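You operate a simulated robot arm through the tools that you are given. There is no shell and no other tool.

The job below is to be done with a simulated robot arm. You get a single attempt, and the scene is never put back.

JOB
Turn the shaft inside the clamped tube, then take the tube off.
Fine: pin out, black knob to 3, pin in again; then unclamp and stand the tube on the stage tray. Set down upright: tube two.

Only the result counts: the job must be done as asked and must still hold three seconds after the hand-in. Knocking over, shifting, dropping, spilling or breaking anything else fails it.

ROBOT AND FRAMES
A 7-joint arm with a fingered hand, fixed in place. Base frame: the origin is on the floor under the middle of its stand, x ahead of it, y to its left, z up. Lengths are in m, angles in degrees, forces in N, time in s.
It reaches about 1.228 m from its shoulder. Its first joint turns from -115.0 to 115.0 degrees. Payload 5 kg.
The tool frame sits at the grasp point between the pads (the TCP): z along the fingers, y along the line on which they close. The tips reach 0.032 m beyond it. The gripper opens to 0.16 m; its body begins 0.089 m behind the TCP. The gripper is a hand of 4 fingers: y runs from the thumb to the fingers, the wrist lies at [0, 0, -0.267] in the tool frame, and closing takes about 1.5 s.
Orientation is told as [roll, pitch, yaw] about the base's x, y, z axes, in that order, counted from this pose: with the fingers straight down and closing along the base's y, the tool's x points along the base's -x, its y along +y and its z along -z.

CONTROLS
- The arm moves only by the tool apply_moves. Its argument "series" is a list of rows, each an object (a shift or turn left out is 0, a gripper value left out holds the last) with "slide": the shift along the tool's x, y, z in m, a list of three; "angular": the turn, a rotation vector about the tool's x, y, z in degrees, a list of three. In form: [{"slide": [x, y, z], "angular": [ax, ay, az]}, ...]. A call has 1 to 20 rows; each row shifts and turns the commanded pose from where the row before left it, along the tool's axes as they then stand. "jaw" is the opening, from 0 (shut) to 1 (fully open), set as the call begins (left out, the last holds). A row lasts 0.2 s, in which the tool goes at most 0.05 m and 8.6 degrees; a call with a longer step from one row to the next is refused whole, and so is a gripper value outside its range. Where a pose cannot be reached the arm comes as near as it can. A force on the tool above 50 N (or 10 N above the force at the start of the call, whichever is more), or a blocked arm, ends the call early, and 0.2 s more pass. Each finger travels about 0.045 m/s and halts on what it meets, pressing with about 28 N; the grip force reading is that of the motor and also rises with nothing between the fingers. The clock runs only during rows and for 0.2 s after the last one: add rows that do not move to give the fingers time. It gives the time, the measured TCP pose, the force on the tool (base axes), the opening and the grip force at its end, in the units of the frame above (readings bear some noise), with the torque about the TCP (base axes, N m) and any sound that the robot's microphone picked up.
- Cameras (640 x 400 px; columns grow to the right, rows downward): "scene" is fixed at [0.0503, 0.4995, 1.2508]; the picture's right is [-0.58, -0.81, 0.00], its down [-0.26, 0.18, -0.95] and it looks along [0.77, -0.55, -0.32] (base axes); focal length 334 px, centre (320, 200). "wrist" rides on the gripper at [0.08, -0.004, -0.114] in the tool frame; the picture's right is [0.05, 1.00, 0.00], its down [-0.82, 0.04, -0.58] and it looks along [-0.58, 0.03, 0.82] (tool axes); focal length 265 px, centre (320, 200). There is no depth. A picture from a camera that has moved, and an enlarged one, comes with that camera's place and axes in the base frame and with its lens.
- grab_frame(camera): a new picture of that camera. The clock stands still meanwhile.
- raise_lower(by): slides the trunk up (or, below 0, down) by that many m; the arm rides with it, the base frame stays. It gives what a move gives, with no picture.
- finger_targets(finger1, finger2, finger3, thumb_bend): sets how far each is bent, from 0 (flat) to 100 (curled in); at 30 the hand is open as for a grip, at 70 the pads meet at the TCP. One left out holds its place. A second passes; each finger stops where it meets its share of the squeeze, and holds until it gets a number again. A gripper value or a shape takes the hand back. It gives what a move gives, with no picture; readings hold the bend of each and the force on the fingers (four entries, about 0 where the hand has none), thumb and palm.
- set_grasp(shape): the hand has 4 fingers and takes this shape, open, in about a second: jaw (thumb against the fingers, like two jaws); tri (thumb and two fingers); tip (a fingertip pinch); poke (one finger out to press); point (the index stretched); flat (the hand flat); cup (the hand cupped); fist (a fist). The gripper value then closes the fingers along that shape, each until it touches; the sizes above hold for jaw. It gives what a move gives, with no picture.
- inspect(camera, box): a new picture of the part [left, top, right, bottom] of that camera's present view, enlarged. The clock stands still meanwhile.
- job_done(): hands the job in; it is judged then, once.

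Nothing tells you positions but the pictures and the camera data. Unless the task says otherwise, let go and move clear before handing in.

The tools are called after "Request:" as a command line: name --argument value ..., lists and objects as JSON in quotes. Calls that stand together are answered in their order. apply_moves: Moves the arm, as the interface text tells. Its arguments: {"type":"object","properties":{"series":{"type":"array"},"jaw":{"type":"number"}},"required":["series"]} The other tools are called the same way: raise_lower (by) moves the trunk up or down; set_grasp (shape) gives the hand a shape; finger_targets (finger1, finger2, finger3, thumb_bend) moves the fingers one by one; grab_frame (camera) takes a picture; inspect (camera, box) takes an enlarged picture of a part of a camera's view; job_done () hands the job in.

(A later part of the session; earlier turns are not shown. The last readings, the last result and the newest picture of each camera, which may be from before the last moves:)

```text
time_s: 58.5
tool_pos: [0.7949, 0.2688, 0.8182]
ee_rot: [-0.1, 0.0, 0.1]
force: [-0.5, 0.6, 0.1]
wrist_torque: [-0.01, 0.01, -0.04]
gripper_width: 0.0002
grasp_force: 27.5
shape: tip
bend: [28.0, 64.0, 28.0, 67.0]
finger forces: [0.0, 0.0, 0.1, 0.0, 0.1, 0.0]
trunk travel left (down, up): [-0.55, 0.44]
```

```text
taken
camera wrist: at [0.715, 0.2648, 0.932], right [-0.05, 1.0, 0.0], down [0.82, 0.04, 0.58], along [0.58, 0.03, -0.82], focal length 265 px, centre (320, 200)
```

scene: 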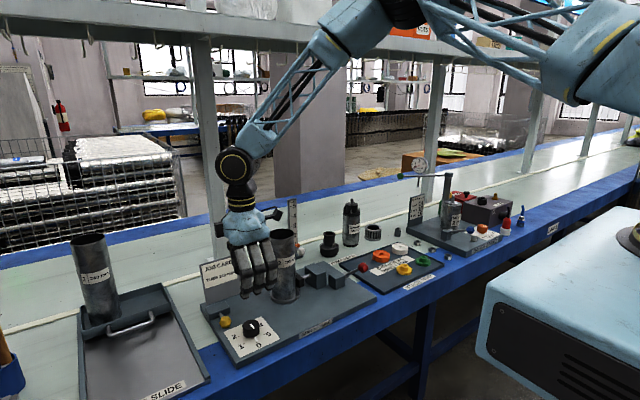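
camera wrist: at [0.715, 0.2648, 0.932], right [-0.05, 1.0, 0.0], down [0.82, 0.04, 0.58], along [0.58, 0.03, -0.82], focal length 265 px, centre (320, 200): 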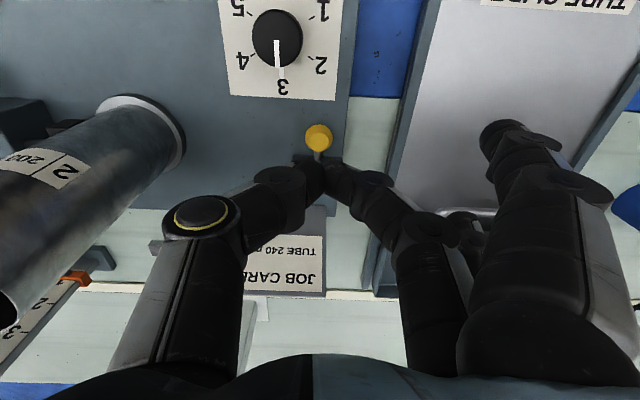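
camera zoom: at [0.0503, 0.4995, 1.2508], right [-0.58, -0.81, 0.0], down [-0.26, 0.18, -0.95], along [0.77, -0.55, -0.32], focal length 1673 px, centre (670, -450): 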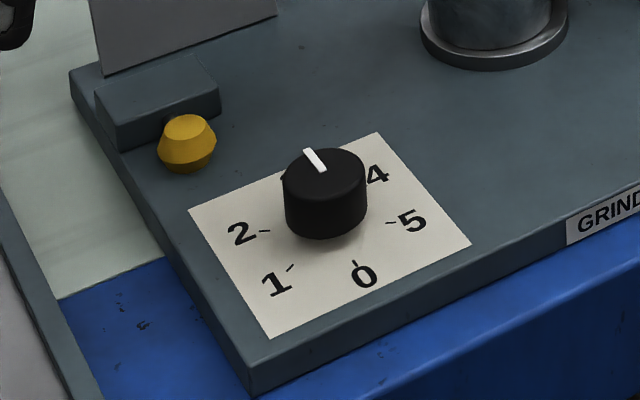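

The pin is home exactly where it started and the knob stays on 3. Next is the clamp lever, so I'll rise above tube height, swing over and take a close look at the mechanism.

Request:
apply_moves --series '[{"slide": [0, 0, -0.04]}, {"slide": [0, 0, -0.04]}, {"slide": [0, 0, -0.04]}, {"slide": [0.0217, -0.041, 0]}, {"slide": [0.0217, -0.041, 0]}, {"slide": [0.0217, -0.041, 0]}, {"slide": [0.0217, -0.041, 0]}, {"slide": [0.0217, -0.041, 0]}, {"slide": [0.0217, -0.041, 0]}, {"slide": [0.0217, -0.041, 0]}, {"slide": [0.0217, -0.041, 0]}, {"slide": [0.0217, -0.041, 0]}, {"slide": [0, 0, 0]}]' --jaw 0.45

Request:
set_grasp --shape "jaw"

Request:
grab_frame --camera "wrist"

Request:
inspect --camera "wrist" --box '[240, 110, 420, 250]'

Request:
inspect --camera "scene" --box '[280, 240, 400, 310]'

```text
time_s: 61.3
tool_pos: [0.5989, -0.1001, 0.9385]
ee_rot: [0.1, 0.0, 0.1]
force: [-0.2, -0.3, -0.4]
wrist_torque: [-0.01, 0.02, -0.01]
gripper_width: 0.0716
grasp_force: 0.1
shape: tip
bend: [1.0, 73.0, 1.0, 70.0]
finger forces: [0.0, 0.0, 0.1, 0.0, 0.0, 0.0]
trunk travel left (down, up): [-0.55, 0.44]
```

```text
time_s: 62.2
tool_pos: [0.5988, -0.1008, 0.939]
ee_rot: [0.0, 0.0, 0.1]
force: [-0.6, 0.8, -0.1]
wrist_torque: [0.0, -0.01, 0.0]
gripper_width: 0.1599
grasp_force: 0.1
shape: jaw
bend: [30.0, 30.0, 30.0, 30.0]
finger forces: [0.0, 0.0, 0.1, 0.0, 0.0, 0.1]
trunk travel left (down, up): [-0.55, 0.44]
```

```text
taken
camera wrist: at [0.5198, -0.1053, 1.0528], right [-0.05, 1.0, 0.0], down [0.82, 0.04, 0.58], along [0.58, 0.03, -0.82], focal length 265 px, centre (320, 200)
```

wrist: 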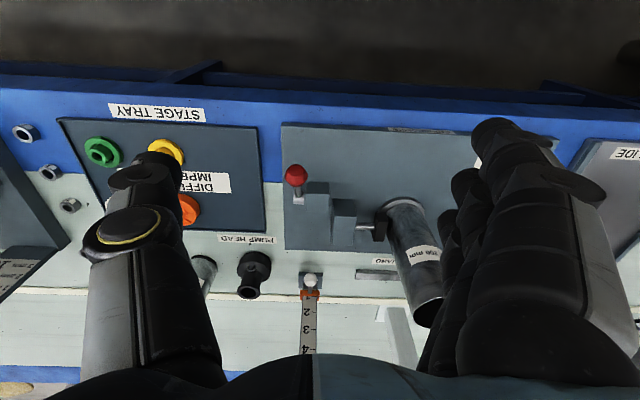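

```text
2.86 times, centred on (330, 180) of wrist
camera zoom: at [0.5198, -0.1053, 1.0528], right [-0.05, 1.0, 0.0], down [0.82, 0.04, 0.58], along [0.58, 0.03, -0.82], focal length 758 px, centre (291, 257)
```

zoom: 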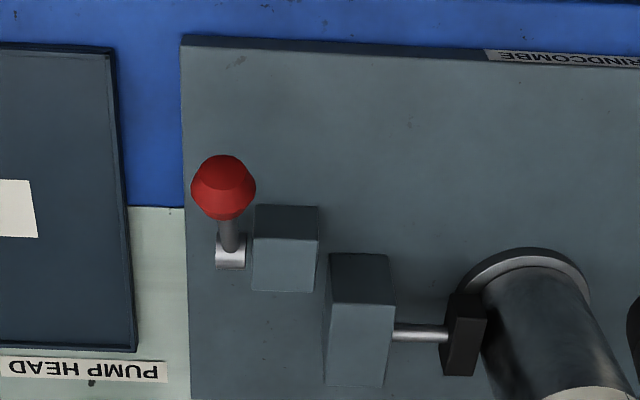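

```text
5.33 times, centred on (340, 275) of scene
camera zoom: at [0.0503, 0.4995, 1.2508], right [-0.58, -0.81, 0.0], down [-0.26, 0.18, -0.95], along [0.77, -0.55, -0.32], focal length 1784 px, centre (213, -200)
```

zoom: 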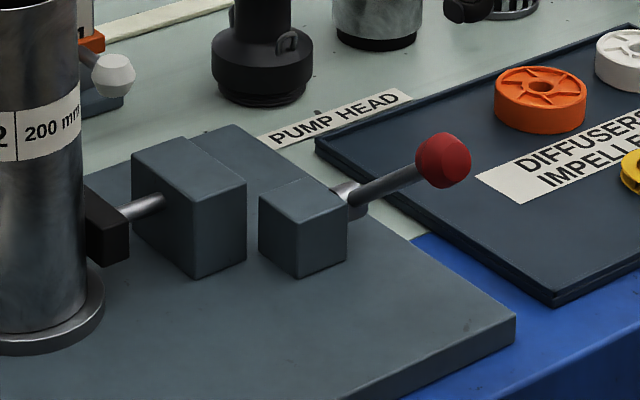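

The lever pivots about y at about (0.789, -0.130, 0.671), with the red ball at about (0.705, -0.129, 0.734), angled toward the robot. I'll pinch the ball from above and try lifting it over along its arc.

Request:
set_grasp --shape "tip"

Request:
apply_moves --series '[{"slide": [-0.036, -0.0094, 0.02]}, {"slide": [-0.036, -0.0094, 0.03]}, {"slide": [-0.0345, -0.0094, 0.03]}, {"slide": [0, 0, 0.02]}, {"slide": [0, 0, 0]}, {"slide": [0, 0, 0]}]' --jaw 0.45

Request:
grab_frame --camera "wrist"

Request:
inspect --camera "scene" --box '[250, 180, 430, 310]'

```text
time_s: 63.1
tool_pos: [0.5995, -0.1017, 0.9392]
ee_rot: [0.0, 0.0, 0.1]
force: [0.3, 0.5, 0.2]
wrist_torque: [0.01, 0.02, -0.03]
gripper_width: 0.1601
grasp_force: 0.0
shape: tip
bend: [1.0, 30.0, 1.0, 30.0]
finger forces: [0.1, 0.0, 0.0, 0.0, 0.0, 0.0]
trunk travel left (down, up): [-0.55, 0.44]
```

```text
time_s: 64.5
tool_pos: [0.7071, -0.1298, 0.8404]
ee_rot: [0.0, 0.0, 0.1]
force: [-1.0, 0.1, -0.1]
wrist_torque: [0.03, 0.0, -0.01]
gripper_width: 0.0729
grasp_force: 0.1
shape: tip
bend: [1.0, 73.0, 1.0, 70.0]
finger forces: [0.1, 0.0, 0.0, 0.1, 0.0, 0.0]
trunk travel left (down, up): [-0.55, 0.44]
```

```text
taken
camera wrist: at [0.627, -0.1343, 0.9537], right [-0.05, 1.0, 0.0], down [0.82, 0.04, 0.58], along [0.58, 0.03, -0.82], focal length 265 px, centre (320, 200)
```

wrist: 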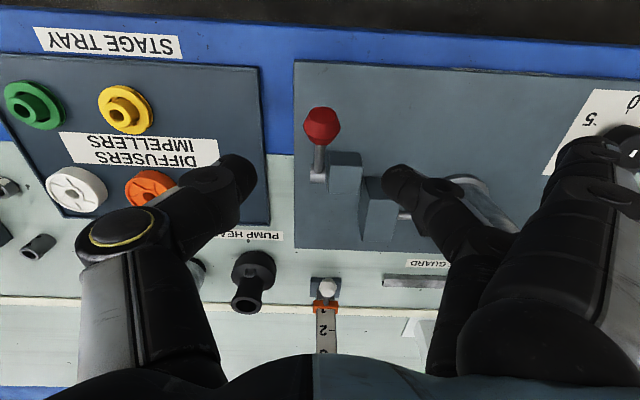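

```text
3.08 times, centred on (340, 245) of scene
camera zoom: at [0.0503, 0.4995, 1.2508], right [-0.58, -0.81, 0.0], down [-0.26, 0.18, -0.95], along [0.77, -0.55, -0.32], focal length 1029 px, centre (258, 62)
```

zoom: 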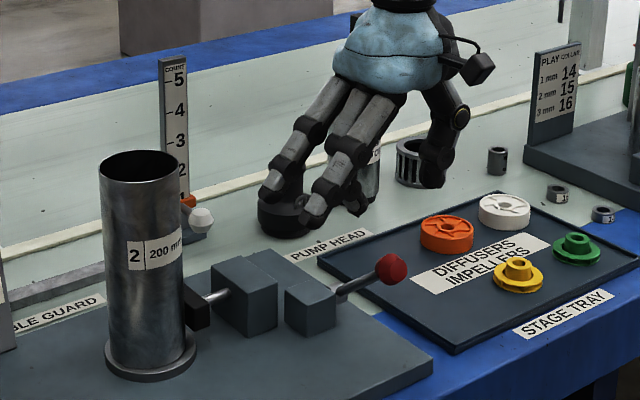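

The ball is straight below the pinch. I'll descend around it and close.

Request:
apply_moves --series '[{"slide": [0.002, 0, 0.03]}, {"slide": [0, 0, 0.03]}, {"slide": [0, 0, 0.033]}, {"slide": [0, 0, 0]}]'

Request:
apply_moves --series '[{"slide": [0, 0, 0]}, {"slide": [0, 0, 0]}, {"slide": [0, 0, 0]}, {"slide": [0, 0, 0]}, {"slide": [0, 0, 0]}, {"slide": [0, 0, 0]}]' --jaw 0.0

Request:
grab_frame --camera "wrist"

Request:
inspect --camera "scene" --box '[280, 210, 420, 310]'

```text
time_s: 65.5
tool_pos: [0.7055, -0.1297, 0.7463]
ee_rot: [0.0, 0.1, 0.1]
force: [-1.0, -0.8, 0.0]
wrist_torque: [-0.01, 0.04, 0.0]
gripper_width: 0.0728
grasp_force: 0.0
shape: tip
bend: [1.0, 73.0, 1.0, 70.0]
finger forces: [0.0, 0.0, 0.0, 0.1, 0.0, 0.0]
trunk travel left (down, up): [-0.55, 0.44]
```

```text
time_s: 66.9
tool_pos: [0.7047, -0.1286, 0.7458]
ee_rot: [-0.1, 0.0, 0.1]
force: [4.8, -0.2, -4.1]
wrist_torque: [-0.04, -0.08, -0.02]
gripper_width: 0.0225
grasp_force: 27.7
shape: tip
bend: [27.0, 72.0, 27.0, 71.0]
finger forces: [0.1, 23.7, 0.0, 0.1, 24.9, 0.0]
trunk travel left (down, up): [-0.55, 0.44]
```

```text
taken
camera wrist: at [0.6251, -0.1336, 0.8603], right [-0.05, 1.0, 0.0], down [0.82, 0.04, 0.58], along [0.58, 0.03, -0.82], focal length 265 px, centre (320, 200)
```

wrist: 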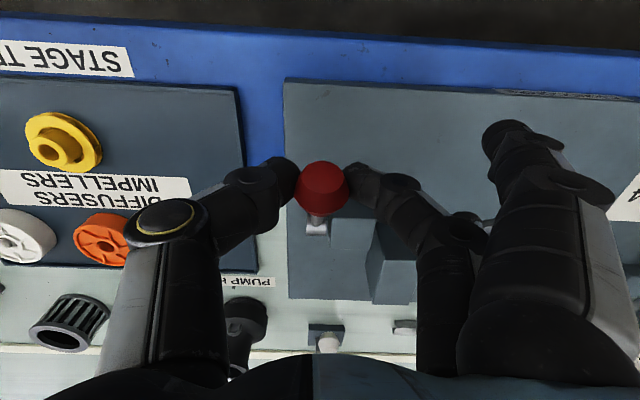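

```text
4.00 times, centred on (350, 260) of scene
camera zoom: at [0.0503, 0.4995, 1.2508], right [-0.58, -0.81, 0.0], down [-0.26, 0.18, -0.95], along [0.77, -0.55, -0.32], focal length 1338 px, centre (200, -40)
```

zoom: 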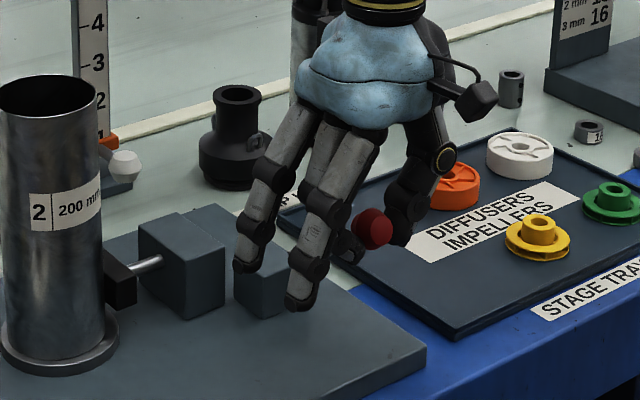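

The ball is firmly pinched. I'll try the first 8° upward along the arc and read the resistance.

Request:
apply_moves --series '[{"slide": [-0.0045, 0, -0.0057]}, {"slide": [-0.0052, 0, -0.0054]}, {"slide": [0, 0, 0]}]'

Request:
inspect --camera "scene" --box '[280, 210, 420, 310]'

```text
time_s: 67.7
tool_pos: [0.7156, -0.1281, 0.7577]
ee_rot: [0.0, -0.1, -0.1]
force: [-0.2, -1.2, -1.1]
wrist_torque: [-0.02, 0.17, 0.05]
gripper_width: 0.0224
grasp_force: 28.1
shape: tip
bend: [28.0, 73.0, 28.0, 71.0]
finger forces: [0.0, 22.0, 0.0, 0.0, 23.8, 0.0]
trunk travel left (down, up): [-0.55, 0.44]
```

```text
4.00 times, centred on (350, 260) of scene
camera zoom: at [0.0503, 0.4995, 1.2508], right [-0.58, -0.81, 0.0], down [-0.26, 0.18, -0.95], along [0.77, -0.55, -0.32], focal length 1338 px, centre (200, -40)
```

zoom: 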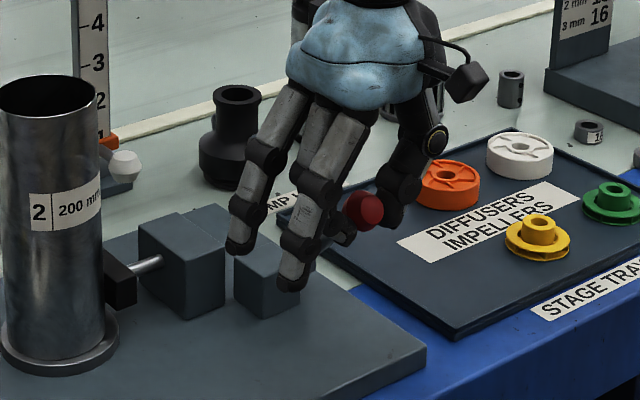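

The lever moves freely upward. I'll continue along the arc to about 75°, then check the clamp pad.

Request:
apply_moves --series '[{"slide": [-0.007, 0, -0.0061]}, {"slide": [-0.007, 0, -0.0057]}, {"slide": [-0.0078, 0, -0.0049]}, {"slide": [-0.008, 0, -0.0043]}, {"slide": [-0.0085, 0, -0.0035]}, {"slide": [-0.0087, 0, -0.0027]}, {"slide": [0, 0, 0]}]'

Request:
inspect --camera "scene" --box '[280, 210, 420, 310]'

Request:
grab_frame --camera "wrist"

```text
time_s: 69.3
tool_pos: [0.7626, -0.1281, 0.7824]
ee_rot: [0.0, 0.1, 0.1]
force: [3.6, 1.2, -17.9]
wrist_torque: [0.2, 0.02, -0.03]
gripper_width: 0.02
grasp_force: 27.6
shape: tip
bend: [28.0, 72.0, 28.0, 71.0]
finger forces: [0.0, 21.8, 0.0, 0.0, 24.9, 0.0]
trunk travel left (down, up): [-0.55, 0.44]
```

```text
4.00 times, centred on (350, 260) of scene
camera zoom: at [0.0503, 0.4995, 1.2508], right [-0.58, -0.81, 0.0], down [-0.26, 0.18, -0.95], along [0.77, -0.55, -0.32], focal length 1338 px, centre (200, -40)
```

zoom: 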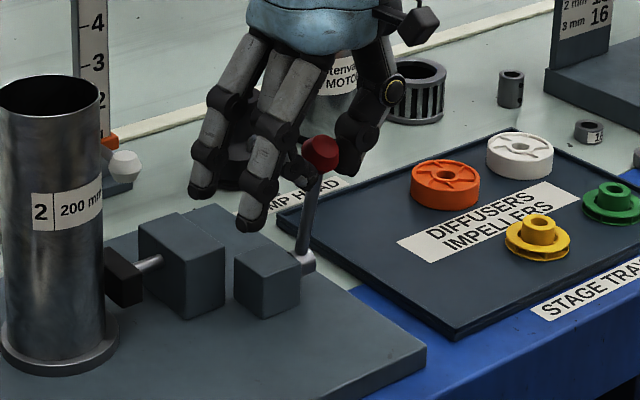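

```text
taken
camera wrist: at [0.683, -0.1332, 0.8966], right [-0.05, 1.0, 0.0], down [0.82, 0.04, 0.58], along [0.58, 0.03, -0.82], focal length 265 px, centre (320, 200)
```

wrist: 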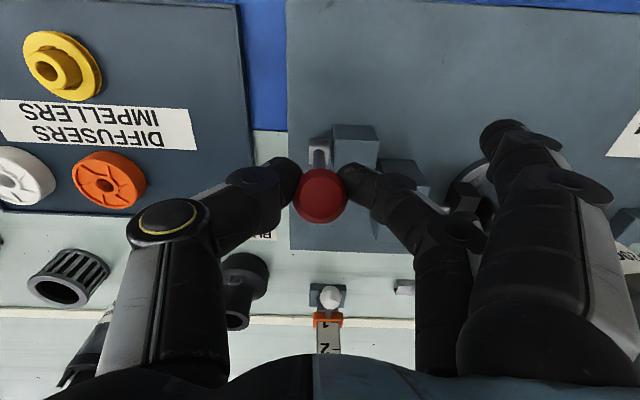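

The lever is now at about 78° and the hand is pulling slightly high. I'll correct the radius and go on toward and past vertical, watching for a stop.

Request:
apply_moves --series '[{"slide": [-0.007, 0, 0.001]}, {"slide": [-0.007, 0, 0.0]}, {"slide": [-0.007, 0, 0.0]}, {"slide": [0, 0, 0]}]'

Request:
inspect --camera "scene" --box '[280, 230, 380, 300]'

```text
time_s: 70.3
tool_pos: [0.7842, -0.1292, 0.7842]
ee_rot: [0.1, 0.0, 0.0]
force: [-1.5, -0.5, -0.4]
wrist_torque: [0.12, 0.07, 0.01]
gripper_width: 0.0203
grasp_force: 28.3
shape: tip
bend: [28.0, 73.0, 28.0, 72.0]
finger forces: [0.0, 19.9, 0.1, 0.0, 19.9, 0.1]
trunk travel left (down, up): [-0.55, 0.44]
```

```text
5.71 times, centred on (330, 265) of scene
camera zoom: at [0.0503, 0.4995, 1.2508], right [-0.58, -0.81, 0.0], down [-0.26, 0.18, -0.95], along [0.77, -0.55, -0.32], focal length 1912 px, centre (263, -171)
```

zoom: 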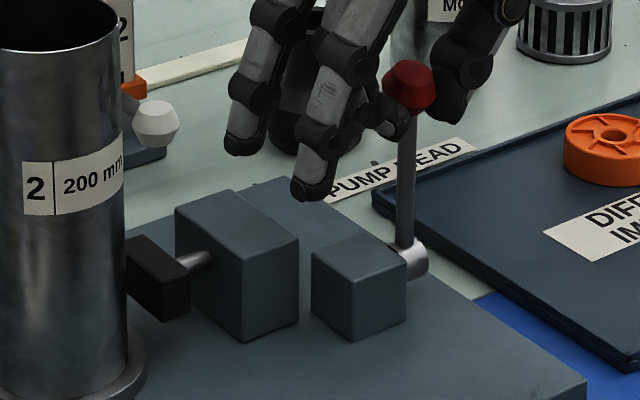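

The clamp pad has drawn back about 9 mm from the tube, so up-and-over is the unclamping direction. I'll continue past vertical toward its end.

Request:
apply_moves --series '[{"slide": [-0.0085, 0, 0.001]}, {"slide": [-0.009, 0, 0.0015]}, {"slide": [-0.0085, 0, 0.002]}, {"slide": [-0.0085, 0, 0.0028]}, {"slide": [0, 0, 0]}]'

Request:
inspect --camera "scene" --box '[280, 230, 380, 300]'

```text
time_s: 71.5
tool_pos: [0.816, -0.1284, 0.7747]
ee_rot: [0.1, 0.2, 0.1]
force: [-10.7, 1.3, -4.6]
wrist_torque: [0.11, 0.26, 0.06]
gripper_width: 0.0188
grasp_force: 27.8
shape: tip
bend: [28.0, 74.0, 28.0, 72.0]
finger forces: [0.0, 22.1, 0.0, 0.0, 20.0, 0.0]
trunk travel left (down, up): [-0.55, 0.44]
```

```text
5.71 times, centred on (330, 265) of scene
camera zoom: at [0.0503, 0.4995, 1.2508], right [-0.58, -0.81, 0.0], down [-0.26, 0.18, -0.95], along [0.77, -0.55, -0.32], focal length 1912 px, centre (263, -171)
```

zoom: 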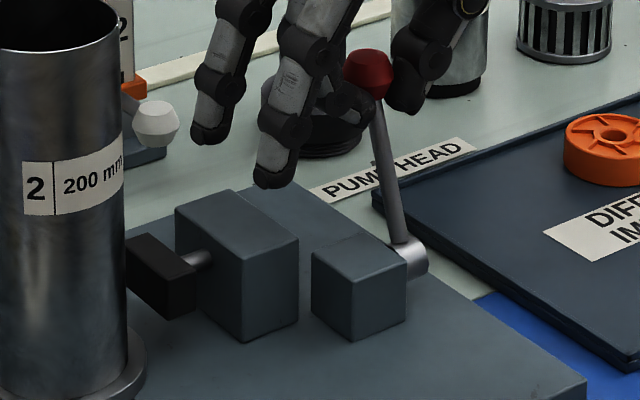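

The pad has drawn back further and I feel about 11 N against me, possibly the end stop. I'll do one more small step to confirm.

Request:
apply_moves --series '[{"slide": [-0.004, 0, 0.0015]}, {"slide": [-0.003, 0, 0.0015]}, {"slide": [0, 0, 0]}]'

Request:
inspect --camera "scene" --box '[280, 230, 380, 300]'

```text
time_s: 72.2
tool_pos: [0.8174, -0.1294, 0.7692]
ee_rot: [0.0, 1.0, 0.0]
force: [-24.4, 1.1, -0.7]
wrist_torque: [0.02, 0.37, -0.03]
gripper_width: 0.0183
grasp_force: 27.8
shape: tip
bend: [28.0, 74.0, 28.0, 73.0]
finger forces: [0.0, 23.7, 0.0, 0.1, 21.2, 0.0]
trunk travel left (down, up): [-0.55, 0.44]
stopped in row 3: the force on the tool passed its limit at 51 N (the readings are from after the stop); the commanded pose is now the measured one
```

```text
5.71 times, centred on (330, 265) of scene
camera zoom: at [0.0503, 0.4995, 1.2508], right [-0.58, -0.81, 0.0], down [-0.26, 0.18, -0.95], along [0.77, -0.55, -0.32], focal length 1912 px, centre (263, -171)
```

zoom: 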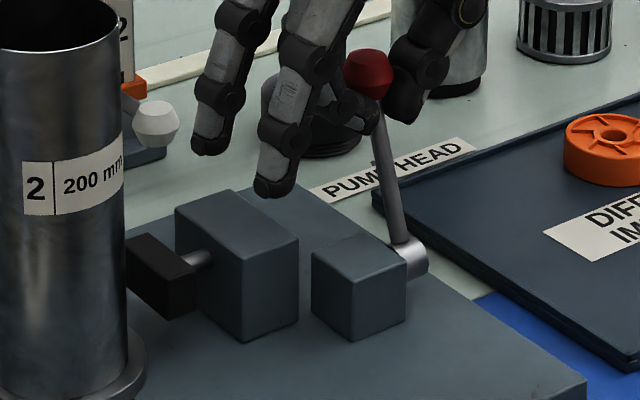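

That is a hard stop, so the clamp is fully open with the lever past vertical. I'll release the ball, rise and confirm the lever stays.

Request:
apply_moves --series '[{"slide": [0, 0, 0]}, {"slide": [0, 0, 0]}, {"slide": [0, 0, 0]}, {"slide": [0, 0, 0]}, {"slide": [0, 0, 0]}, {"slide": [0, 0, -0.03]}, {"slide": [0, 0, -0.045]}, {"slide": [0, 0, -0.045]}, {"slide": [0, 0, -0.045]}, {"slide": [0, 0, 0]}]' --jaw 0.45

Request:
inspect --camera "scene" --box '[260, 200, 400, 310]'

Request:
grab_frame --camera "wrist"

```text
time_s: 74.3
tool_pos: [0.8218, -0.1274, 0.937]
ee_rot: [0.0, 0.5, 0.1]
force: [-0.9, 1.1, 1.2]
wrist_torque: [0.02, -0.01, -0.06]
gripper_width: 0.0711
grasp_force: 0.1
shape: tip
bend: [1.0, 73.0, 1.0, 70.0]
finger forces: [0.1, 0.1, 0.0, 0.0, 0.1, 0.0]
trunk travel left (down, up): [-0.55, 0.44]
```

```text
3.64 times, centred on (330, 255) of scene
camera zoom: at [0.0503, 0.4995, 1.2508], right [-0.58, -0.81, 0.0], down [-0.26, 0.18, -0.95], along [0.77, -0.55, -0.32], focal length 1216 px, centre (284, 0)
```

zoom: 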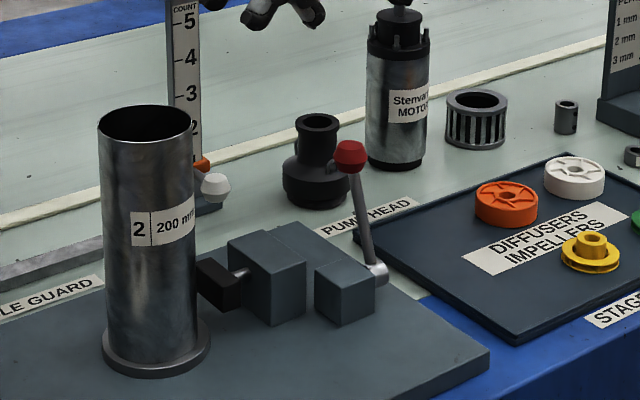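

```text
taken
camera wrist: at [0.7426, -0.1319, 1.0516], right [-0.05, 1.0, 0.0], down [0.82, 0.04, 0.57], along [0.57, 0.03, -0.82], focal length 265 px, centre (320, 200)
```

wrist: 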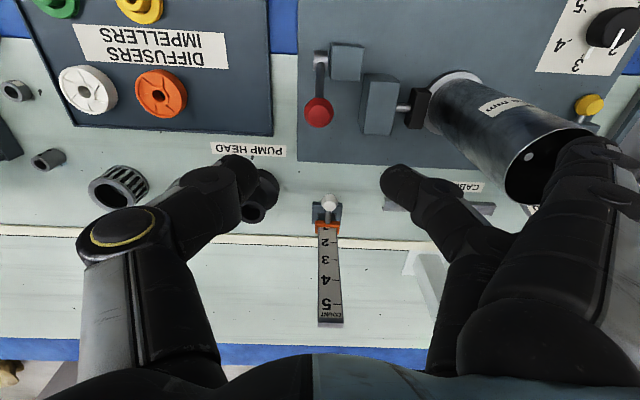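

The clamp is fully open and the lever rests past vertical. Now tube 2, at about (0.835, 0.077) with its top near 0.85. I'll move over it with the jaw shape at yaw −90°, so the fingers close along x and stay clear of the lever later.

Request:
apply_moves --series '[{"slide": [0, 0, -0.035], "angular": [0, -0.5, 0]}, {"slide": [-0.003, 0.041, 0]}, {"slide": [-0.003, 0.041, 0]}, {"slide": [-0.003, 0.041, 0]}, {"slide": [-0.003, 0.041, 0]}, {"slide": [-0.001, 0.04, 0]}, {"angular": [0, 0, 8]}, {"angular": [0, 0, 8]}, {"angular": [0, 0, 8]}, {"angular": [0, 0, 8]}, {"angular": [0, 0, 8]}, {"angular": [0, 0, 8]}, {"angular": [0, 0, 8]}, {"angular": [0, 0, 8]}, {"angular": [0, 0, 8]}, {"angular": [0, 0, 8]}, {"angular": [0, 0, 8]}, {"angular": [0, 0, 2]}, {"slide": [0, 0, 0]}]'

Request:
set_grasp --shape "jaw"

Request:
grab_frame --camera "wrist"

Request:
grab_frame --camera "scene"

```text
time_s: 78.3
tool_pos: [0.8355, 0.0757, 0.971]
ee_rot: [0.0, 0.0, -90.0]
force: [-0.4, 0.5, 0.3]
wrist_torque: [0.02, 0.0, -0.01]
gripper_width: 0.0712
grasp_force: 0.1
shape: tip
bend: [1.0, 73.0, 1.0, 70.0]
finger forces: [0.0, 0.0, 0.1, 0.0, 0.0, 0.0]
trunk travel left (down, up): [-0.55, 0.44]
```

```text
time_s: 79.2
tool_pos: [0.8354, 0.0764, 0.971]
ee_rot: [0.0, 0.1, -89.9]
force: [-0.4, -1.0, -0.7]
wrist_torque: [-0.01, -0.02, -0.06]
gripper_width: 0.1601
grasp_force: 0.1
shape: jaw
bend: [30.0, 30.0, 30.0, 30.0]
finger forces: [0.0, 0.1, 0.0, 0.0, 0.1, 0.0]
trunk travel left (down, up): [-0.55, 0.44]
```

```text
taken
camera wrist: at [0.8317, 0.1562, 1.0847], right [1.0, 0.05, 0.0], down [0.04, -0.81, 0.58], along [0.03, -0.58, -0.82], focal length 265 px, centre (320, 200)
```

wrist: 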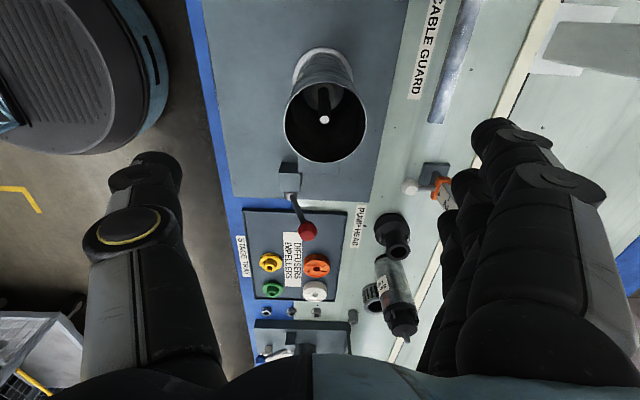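

```text
taken
```

scene: 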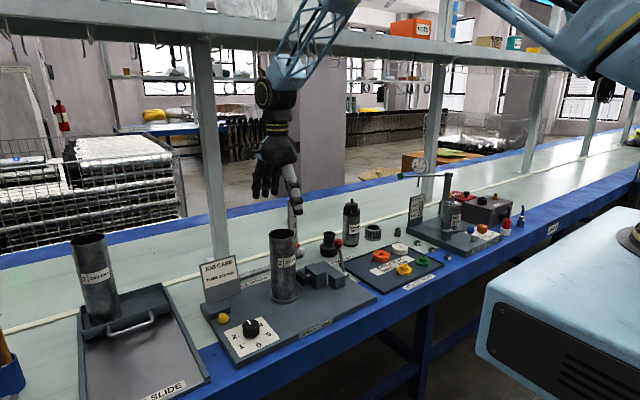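

The tube is well in view below. I'll zoom in to centre on it and see the shaft end inside.

Request:
inspect --camera "wrist" --box '[260, 30, 390, 180]'

Request:
inspect --camera "scene" --box '[240, 210, 340, 310]'

```text
2.67 times, centred on (325, 105) of wrist
camera zoom: at [0.8317, 0.1562, 1.0847], right [1.0, 0.05, 0.0], down [0.04, -0.81, 0.58], along [0.03, -0.58, -0.82], focal length 708 px, centre (307, 453)
```

zoom: 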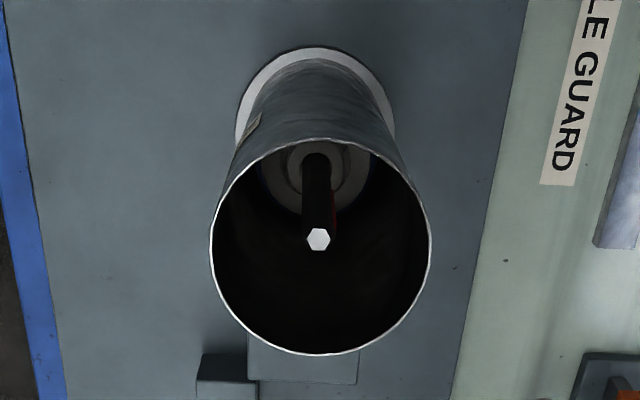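

```text
4.00 times, centred on (290, 260) of scene
camera zoom: at [0.0503, 0.4995, 1.2508], right [-0.58, -0.81, 0.0], down [-0.26, 0.18, -0.95], along [0.77, -0.55, -0.32], focal length 1338 px, centre (440, -40)
```

zoom: 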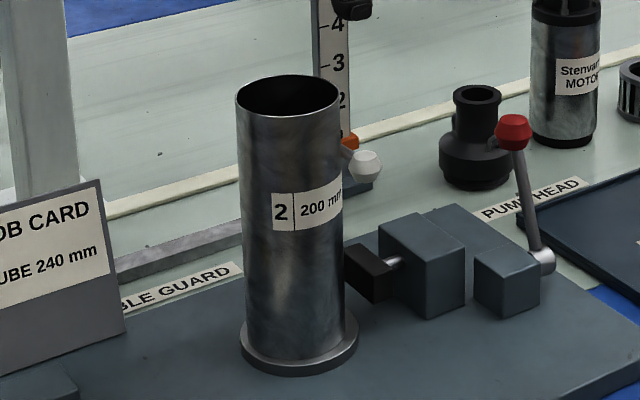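

A hex shaft stands inside the tube; the tube axis is at about (0.8405, 0.0735), 78 mm across, top about 0.84. I'll centre and descend with the hand fully open.

Request:
apply_moves --series '[{"slide": [-0.0025, 0.005, 0]}, {"slide": [0, 0, 0.04]}, {"slide": [0, 0, 0.04]}, {"slide": [0, 0, 0.04]}, {"slide": [0, 0, 0.03]}, {"slide": [0, 0, 0.03]}, {"slide": [0, 0, 0]}]'

Request:
grab_frame --camera "wrist"

Request:
inspect --camera "scene" --box '[220, 160, 360, 310]'

```text
time_s: 80.8
tool_pos: [0.84, 0.0749, 0.7907]
ee_rot: [0.0, 0.0, -89.9]
force: [0.4, 0.2, 0.1]
wrist_torque: [-0.01, -0.02, 0.01]
gripper_width: 0.16
grasp_force: 0.1
shape: jaw
bend: [30.0, 30.0, 30.0, 30.0]
finger forces: [0.1, 0.1, 0.0, 0.1, 0.0, 0.1]
trunk travel left (down, up): [-0.55, 0.44]
```

```text
taken
camera wrist: at [0.8364, 0.1546, 0.9051], right [1.0, 0.05, 0.0], down [0.04, -0.81, 0.58], along [0.03, -0.58, -0.82], focal length 265 px, centre (320, 200)
```

wrist: 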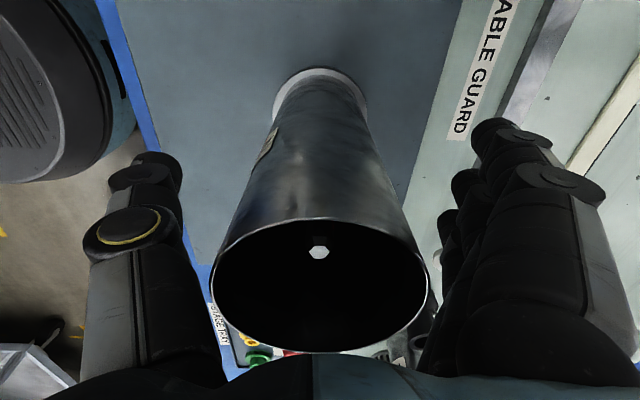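

```text
2.67 times, centred on (290, 235) of scene
camera zoom: at [0.0503, 0.4995, 1.2508], right [-0.58, -0.81, 0.0], down [-0.26, 0.18, -0.95], along [0.77, -0.55, -0.32], focal length 892 px, centre (400, 107)
```

zoom: 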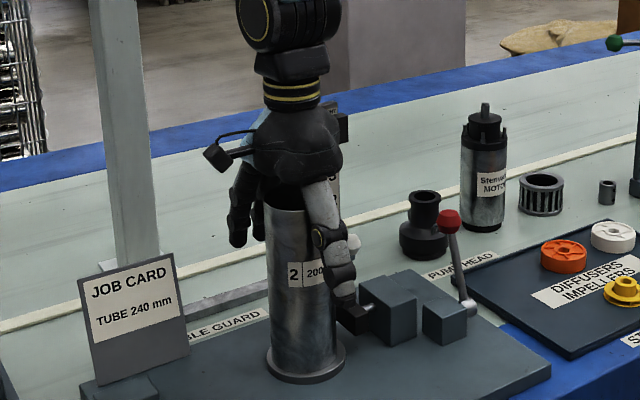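

The hand is centred around the tube with the rim below the palm. I'll close the grip.

Request:
apply_moves --series '[{"slide": [0, 0, 0]}, {"slide": [0, 0, 0]}, {"slide": [0, 0, 0]}, {"slide": [0, 0, 0]}, {"slide": [0, 0, 0]}, {"slide": [0, 0, 0]}, {"slide": [0, 0, 0]}, {"slide": [0, 0, 0]}]' --jaw 0.0

Request:
grab_frame --camera "wrist"

Request:
inspect --camera "scene" --box '[220, 160, 360, 310]'

```text
time_s: 82.7
tool_pos: [0.8384, 0.0742, 0.7925]
ee_rot: [0.1, 0.0, -89.9]
force: [0.5, 1.1, -0.3]
wrist_torque: [0.05, -0.06, 0.01]
gripper_width: 0.0642
grasp_force: 28.3
shape: jaw
bend: [73.0, 73.0, 73.0, 70.0]
finger forces: [7.9, 8.4, 8.5, 0.1, 24.2, 0.1]
trunk travel left (down, up): [-0.55, 0.44]
```

```text
taken
camera wrist: at [0.8362, 0.1547, 0.9051], right [1.0, 0.05, 0.0], down [0.04, -0.81, 0.58], along [0.03, -0.58, -0.82], focal length 265 px, centre (320, 200)
```

wrist: 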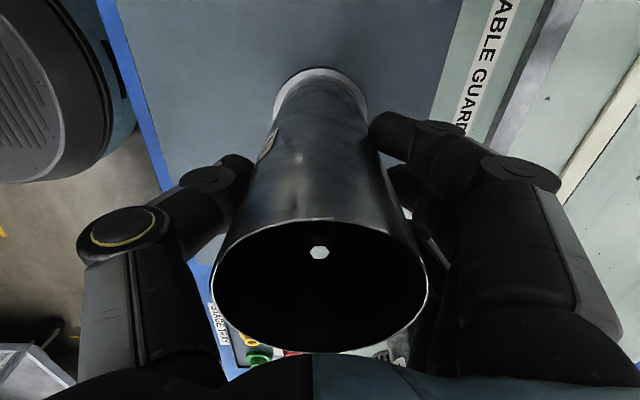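

```text
2.67 times, centred on (290, 235) of scene
camera zoom: at [0.0503, 0.4995, 1.2508], right [-0.58, -0.81, 0.0], down [-0.26, 0.18, -0.95], along [0.77, -0.55, -0.32], focal length 892 px, centre (400, 107)
```

zoom: 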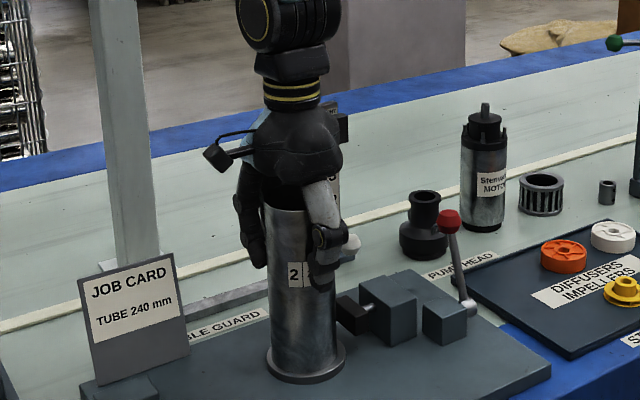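

The grip is even: three fingers at about 8 N each and the thumb at 24 N. I'll lift straight up gently at first and read the load.

Request:
apply_moves --series '[{"slide": [0, 0, -0.005]}, {"slide": [0, 0, -0.008]}, {"slide": [0, 0, -0.008]}, {"slide": [0, 0, 0]}]'

Request:
inspect --camera "scene" --box '[220, 160, 360, 310]'

Request:
grab_frame --camera "wrist"

```text
time_s: 83.7
tool_pos: [0.839, 0.0737, 0.8125]
ee_rot: [-0.1, 0.0, -89.9]
force: [-0.5, 0.2, -4.6]
wrist_torque: [0.02, 0.01, 0.03]
gripper_width: 0.0646
grasp_force: 28.2
shape: jaw
bend: [73.0, 73.0, 73.0, 70.0]
finger forces: [7.9, 8.3, 8.6, 0.1, 24.6, 0.0]
trunk travel left (down, up): [-0.55, 0.44]
```

```text
2.67 times, centred on (290, 235) of scene
camera zoom: at [0.0503, 0.4995, 1.2508], right [-0.58, -0.81, 0.0], down [-0.26, 0.18, -0.95], along [0.77, -0.55, -0.32], focal length 892 px, centre (400, 107)
```

zoom: 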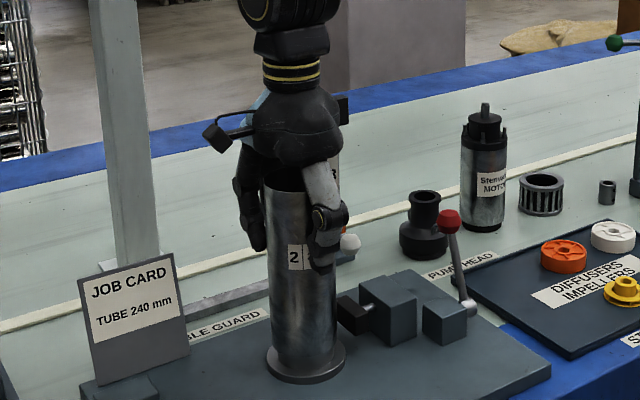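

```text
taken
camera wrist: at [0.8363, 0.1539, 0.9259], right [1.0, 0.05, 0.0], down [0.04, -0.81, 0.58], along [0.03, -0.58, -0.82], focal length 265 px, centre (320, 200)
```

wrist: 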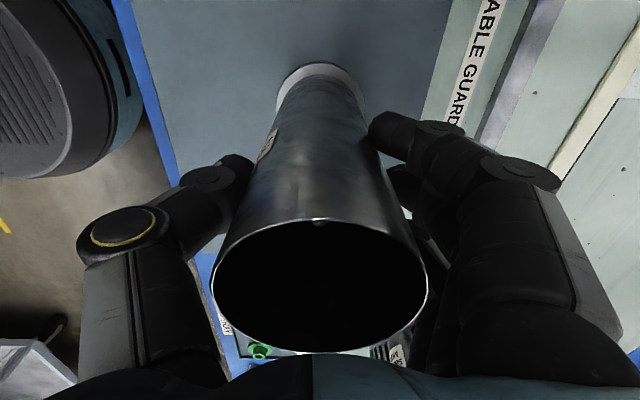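

The tube comes up with the hand at about 4.6 N, sliding straight off the shaft. I'll continue up until its bottom clears the shaft and lever.

Request:
apply_moves --series '[{"slide": [0, 0, -0.025]}, {"slide": [0, 0, -0.03]}, {"slide": [0, 0, -0.03]}, {"slide": [0, 0, -0.03]}, {"slide": [0, 0, -0.03]}, {"slide": [0, 0, -0.03]}, {"slide": [0, 0, -0.03]}, {"slide": [0, 0, -0.03]}, {"slide": [0, 0, -0.02]}, {"slide": [0, 0, 0]}]'

Request:
grab_frame --camera "scene"

Request:
grab_frame --camera "wrist"

```text
time_s: 85.8
tool_pos: [0.8401, 0.0732, 1.067]
ee_rot: [-0.1, 0.0, -89.9]
force: [-0.5, -0.3, -3.6]
wrist_torque: [0.01, 0.0, 0.0]
gripper_width: 0.0641
grasp_force: 28.3
shape: jaw
bend: [73.0, 73.0, 73.0, 70.0]
finger forces: [8.2, 8.2, 9.2, 0.0, 24.3, 0.1]
trunk travel left (down, up): [-0.55, 0.44]
```

```text
taken
```

scene: 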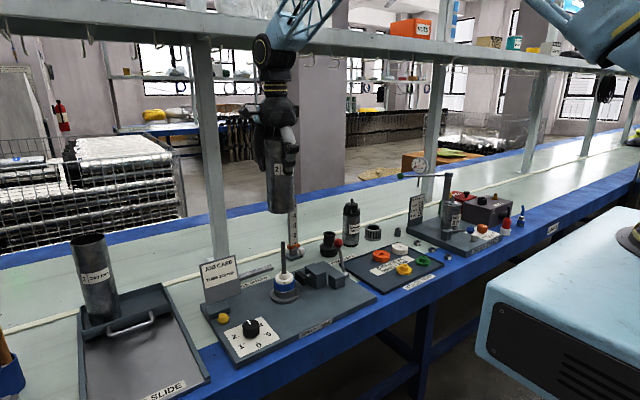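

```text
taken
camera wrist: at [0.8364, 0.1534, 1.1801], right [1.0, 0.05, 0.0], down [0.04, -0.81, 0.58], along [0.03, -0.58, -0.82], focal length 265 px, centre (320, 200)
```

wrist: 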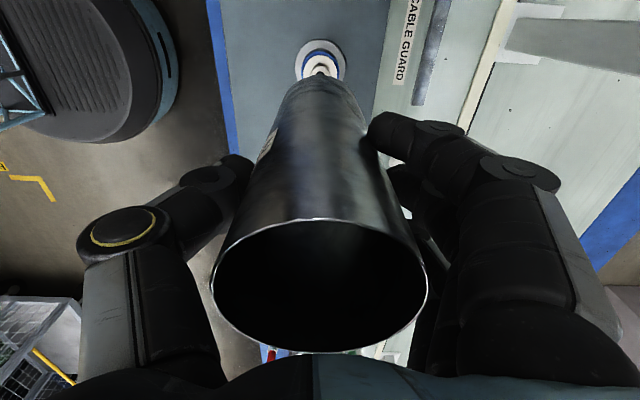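

Tube 2 is clear of the shaft. I'll look at the exposed shaft base and the tray before carrying it across.

Request:
inspect --camera "scene" --box '[240, 200, 340, 310]'

Request:
inspect --camera "scene" --box '[320, 220, 460, 310]'

```text
3.64 times, centred on (290, 255) of scene
camera zoom: at [0.0503, 0.4995, 1.2508], right [-0.58, -0.81, 0.0], down [-0.26, 0.18, -0.95], along [0.77, -0.55, -0.32], focal length 1216 px, centre (429, 0)
```

zoom: 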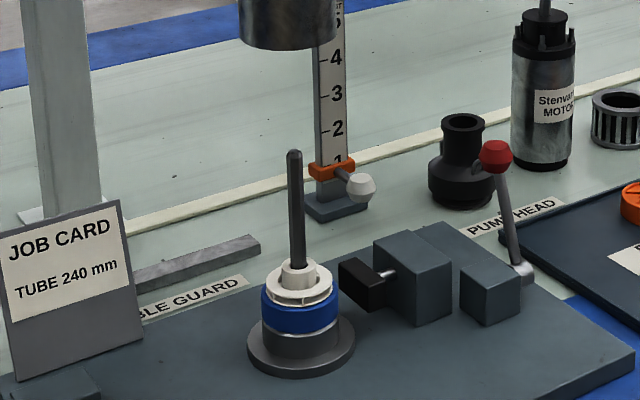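

```text
4.44 times, centred on (390, 265) of scene
camera zoom: at [0.0503, 0.4995, 1.2508], right [-0.58, -0.81, 0.0], down [-0.26, 0.18, -0.95], along [0.77, -0.55, -0.32], focal length 1487 px, centre (9, -89)
```

zoom: 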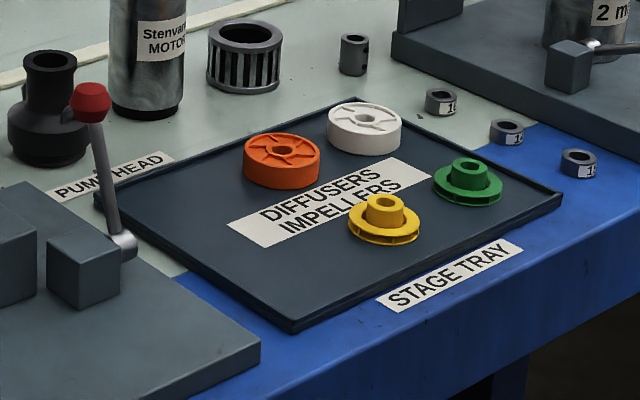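

Tray free space is between y -0.31 and -0.20; I'll aim for (0.785, -0.255). I'll carry the tube across at this height, well above the lever.

Request:
apply_moves --series '[{"slide": [-0.018, -0.003, 0]}, {"slide": [-0.03, -0.005, 0]}, {"slide": [-0.03, -0.005, 0]}, {"slide": [-0.03, -0.005, 0]}, {"slide": [-0.03, -0.005, 0]}, {"slide": [-0.03, -0.005, 0]}, {"slide": [-0.03, -0.005, 0]}, {"slide": [-0.03, -0.005, 0]}, {"slide": [-0.03, -0.005, 0]}, {"slide": [-0.03, -0.005, 0]}, {"slide": [-0.025, -0.005, 0]}, {"slide": [-0.015, -0.002, 0]}, {"slide": [0, 0, 0]}, {"slide": [0, 0, 0]}]'

Request:
grab_frame --camera "scene"

Request:
grab_frame --camera "wrist"

```text
time_s: 88.8
tool_pos: [0.7854, -0.2559, 1.0667]
ee_rot: [0.1, 0.0, -89.9]
force: [-0.1, 0.0, -4.3]
wrist_torque: [0.01, -0.02, -0.01]
gripper_width: 0.0644
grasp_force: 27.8
shape: jaw
bend: [73.0, 73.0, 73.0, 70.0]
finger forces: [8.3, 8.3, 9.1, 0.0, 24.4, 0.0]
trunk travel left (down, up): [-0.55, 0.44]
```

```text
taken
```

scene: 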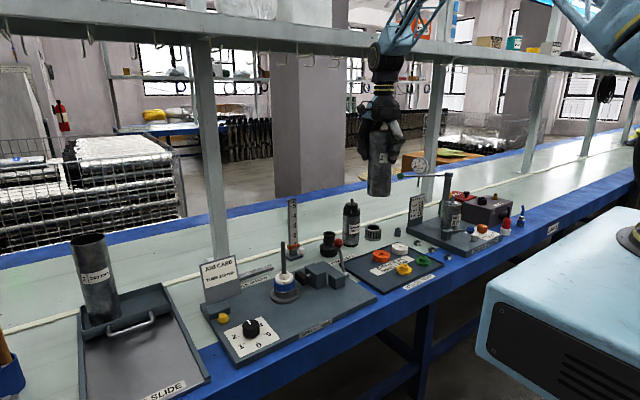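

```text
taken
camera wrist: at [0.781, -0.1757, 1.1805], right [1.0, 0.05, 0.0], down [0.04, -0.82, 0.58], along [0.03, -0.58, -0.82], focal length 265 px, centre (320, 200)
```

wrist: 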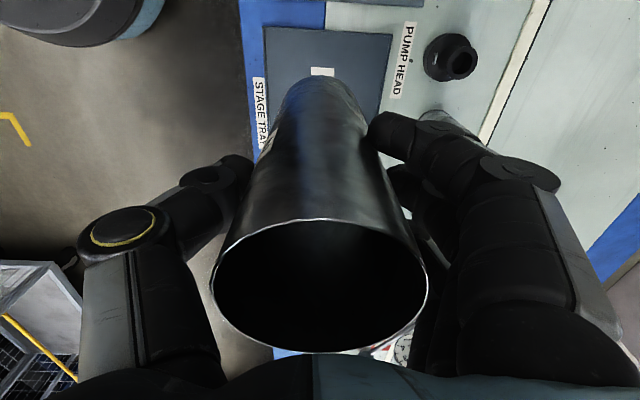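

The tube hangs straight over the free end of the tray. I'll lower until its bottom is a couple of centimetres above the surface, then check.

Request:
apply_moves --series '[{"slide": [0, 0, 0.02]}, {"slide": [0, 0, 0.03]}, {"slide": [0, 0, 0.03]}, {"slide": [0, 0, 0.03]}, {"slide": [0, 0, 0.03]}, {"slide": [0, 0, 0.03]}, {"slide": [0, 0, 0.03]}, {"slide": [0, 0, 0.03]}, {"slide": [0, 0, 0.02]}, {"slide": [0, 0, 0]}]'

Request:
inspect --camera "scene" --box '[320, 170, 460, 310]'

Request:
grab_frame --camera "wrist"

```text
time_s: 91.0
tool_pos: [0.787, -0.2561, 0.817]
ee_rot: [0.1, 0.1, -89.8]
force: [-0.7, -0.1, -5.4]
wrist_torque: [0.01, -0.04, -0.04]
gripper_width: 0.064
grasp_force: 27.9
shape: jaw
bend: [73.0, 73.0, 73.0, 70.0]
finger forces: [8.5, 8.3, 9.7, 0.1, 24.2, 0.1]
trunk travel left (down, up): [-0.55, 0.44]
```

```text
2.86 times, centred on (390, 240) of scene
camera zoom: at [0.0503, 0.4995, 1.2508], right [-0.58, -0.81, 0.0], down [-0.26, 0.18, -0.95], along [0.77, -0.55, -0.32], focal length 956 px, centre (120, 86)
```

zoom: 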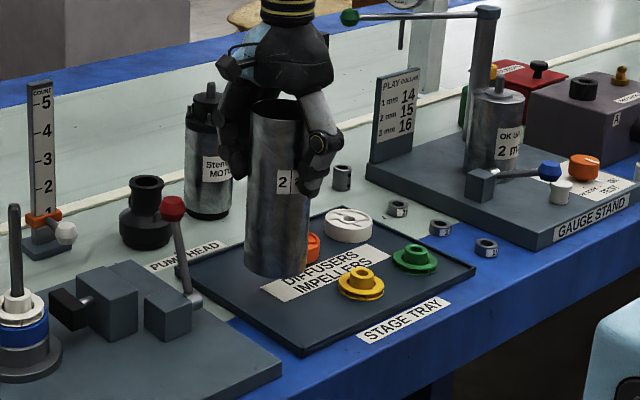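

```text
taken
camera wrist: at [0.7825, -0.1753, 0.9301], right [1.0, 0.05, 0.0], down [0.04, -0.82, 0.58], along [0.03, -0.58, -0.82], focal length 265 px, centre (320, 200)
```

wrist: 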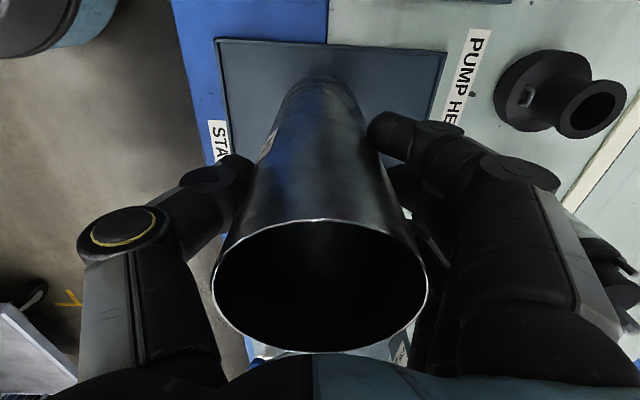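

The tube bottom is about 3 cm above the tray, clear of all four parts. I'll lower slowly and feel for contact.

Request:
apply_moves --series '[{"slide": [0, 0, 0.008]}, {"slide": [0, 0, 0.008]}, {"slide": [0, 0, 0.006]}, {"slide": [0, 0, 0]}]'

Request:
inspect --camera "scene" --box '[340, 220, 440, 300]'

```text
time_s: 92.0
tool_pos: [0.7848, -0.2546, 0.7934]
ee_rot: [0.1, 0.0, -89.9]
force: [0.2, -0.5, -4.1]
wrist_torque: [0.02, 0.06, 0.03]
gripper_width: 0.0643
grasp_force: 28.0
shape: jaw
bend: [73.0, 73.0, 73.0, 70.0]
finger forces: [8.5, 8.3, 9.6, 0.0, 24.1, 0.0]
trunk travel left (down, up): [-0.55, 0.44]
```

```text
5.00 times, centred on (390, 260) of scene
camera zoom: at [0.0503, 0.4995, 1.2508], right [-0.58, -0.81, 0.0], down [-0.26, 0.18, -0.95], along [0.77, -0.55, -0.32], focal length 1673 px, centre (-30, -100)
```

zoom: 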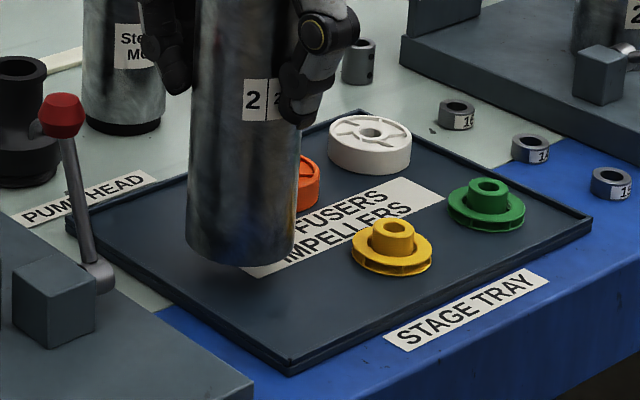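

There is still a small gap. I'll continue down in finer steps.

Request:
apply_moves --series '[{"slide": [0, 0, 0.003]}, {"slide": [0, 0, 0.003]}, {"slide": [0, 0, 0.002]}, {"slide": [0, 0, 0]}]'

Request:
apply_moves --series '[{"slide": [0, 0, 0.002]}, {"slide": [0, 0, 0.002]}, {"slide": [0, 0, 0]}]'

Request:
inspect --camera "scene" --box '[340, 220, 440, 300]'

```text
time_s: 93.0
tool_pos: [0.7859, -0.2541, 0.7881]
ee_rot: [-0.1, -0.1, -89.9]
force: [0.1, -0.6, -4.9]
wrist_torque: [0.0, -0.03, 0.01]
gripper_width: 0.0643
grasp_force: 27.9
shape: jaw
bend: [73.0, 73.0, 73.0, 70.0]
finger forces: [8.5, 8.3, 9.6, 0.0, 24.3, 0.0]
trunk travel left (down, up): [-0.55, 0.44]
```

```text
time_s: 93.8
tool_pos: [0.7857, -0.2549, 0.7827]
ee_rot: [0.0, 0.0, -89.9]
force: [0.0, 0.9, -3.8]
wrist_torque: [0.0, -0.01, 0.04]
gripper_width: 0.0642
grasp_force: 27.3
shape: jaw
bend: [73.0, 73.0, 73.0, 70.0]
finger forces: [8.5, 8.3, 9.6, 0.0, 24.2, 0.1]
trunk travel left (down, up): [-0.55, 0.44]
```

```text
5.00 times, centred on (390, 260) of scene
camera zoom: at [0.0503, 0.4995, 1.2508], right [-0.58, -0.81, 0.0], down [-0.26, 0.18, -0.95], along [0.77, -0.55, -0.32], focal length 1673 px, centre (-30, -100)
```

zoom: 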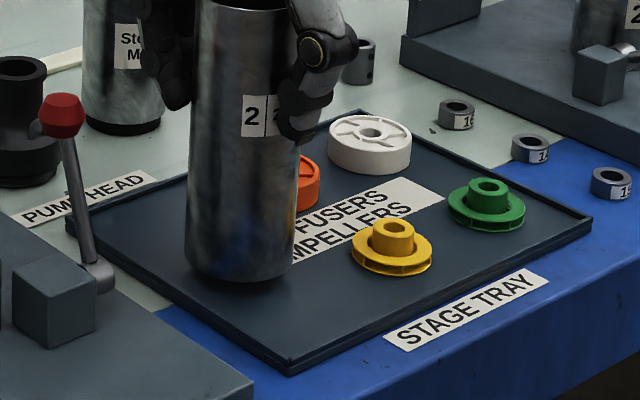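

It's nearly down, but the weight still hangs on the hand. I'll lower 2 mm at a time until the load goes off.

Request:
apply_moves --series '[{"slide": [0, 0, 0.002]}, {"slide": [0, 0, 0]}]'

Request:
apply_moves --series '[{"slide": [0, 0, 0.002]}, {"slide": [0, 0, 0]}]'

Request:
inspect --camera "scene" --box '[350, 230, 420, 290]'

```text
time_s: 94.5
tool_pos: [0.7848, -0.2548, 0.7795]
ee_rot: [-0.1, 0.0, -90.0]
force: [0.2, 0.5, -5.0]
wrist_torque: [-0.02, -0.02, -0.01]
gripper_width: 0.0642
grasp_force: 28.0
shape: jaw
bend: [73.0, 73.0, 73.0, 70.0]
finger forces: [8.5, 8.3, 9.6, 0.0, 24.1, 0.0]
trunk travel left (down, up): [-0.55, 0.44]
```

```text
time_s: 95.0
tool_pos: [0.7856, -0.2544, 0.7785]
ee_rot: [0.0, 0.0, -89.9]
force: [0.2, -0.5, -4.6]
wrist_torque: [0.0, -0.01, 0.02]
gripper_width: 0.0642
grasp_force: 28.0
shape: jaw
bend: [73.0, 73.0, 73.0, 70.0]
finger forces: [8.6, 8.2, 9.6, 0.0, 24.3, 0.1]
trunk travel left (down, up): [-0.55, 0.44]
```

```text
6.67 times, centred on (385, 260) of scene
camera zoom: at [0.0503, 0.4995, 1.2508], right [-0.58, -0.81, 0.0], down [-0.26, 0.18, -0.95], along [0.77, -0.55, -0.32], focal length 2230 px, centre (-113, -200)
```

zoom: 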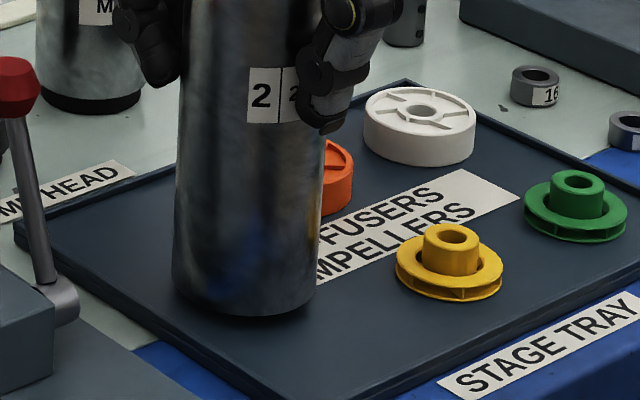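

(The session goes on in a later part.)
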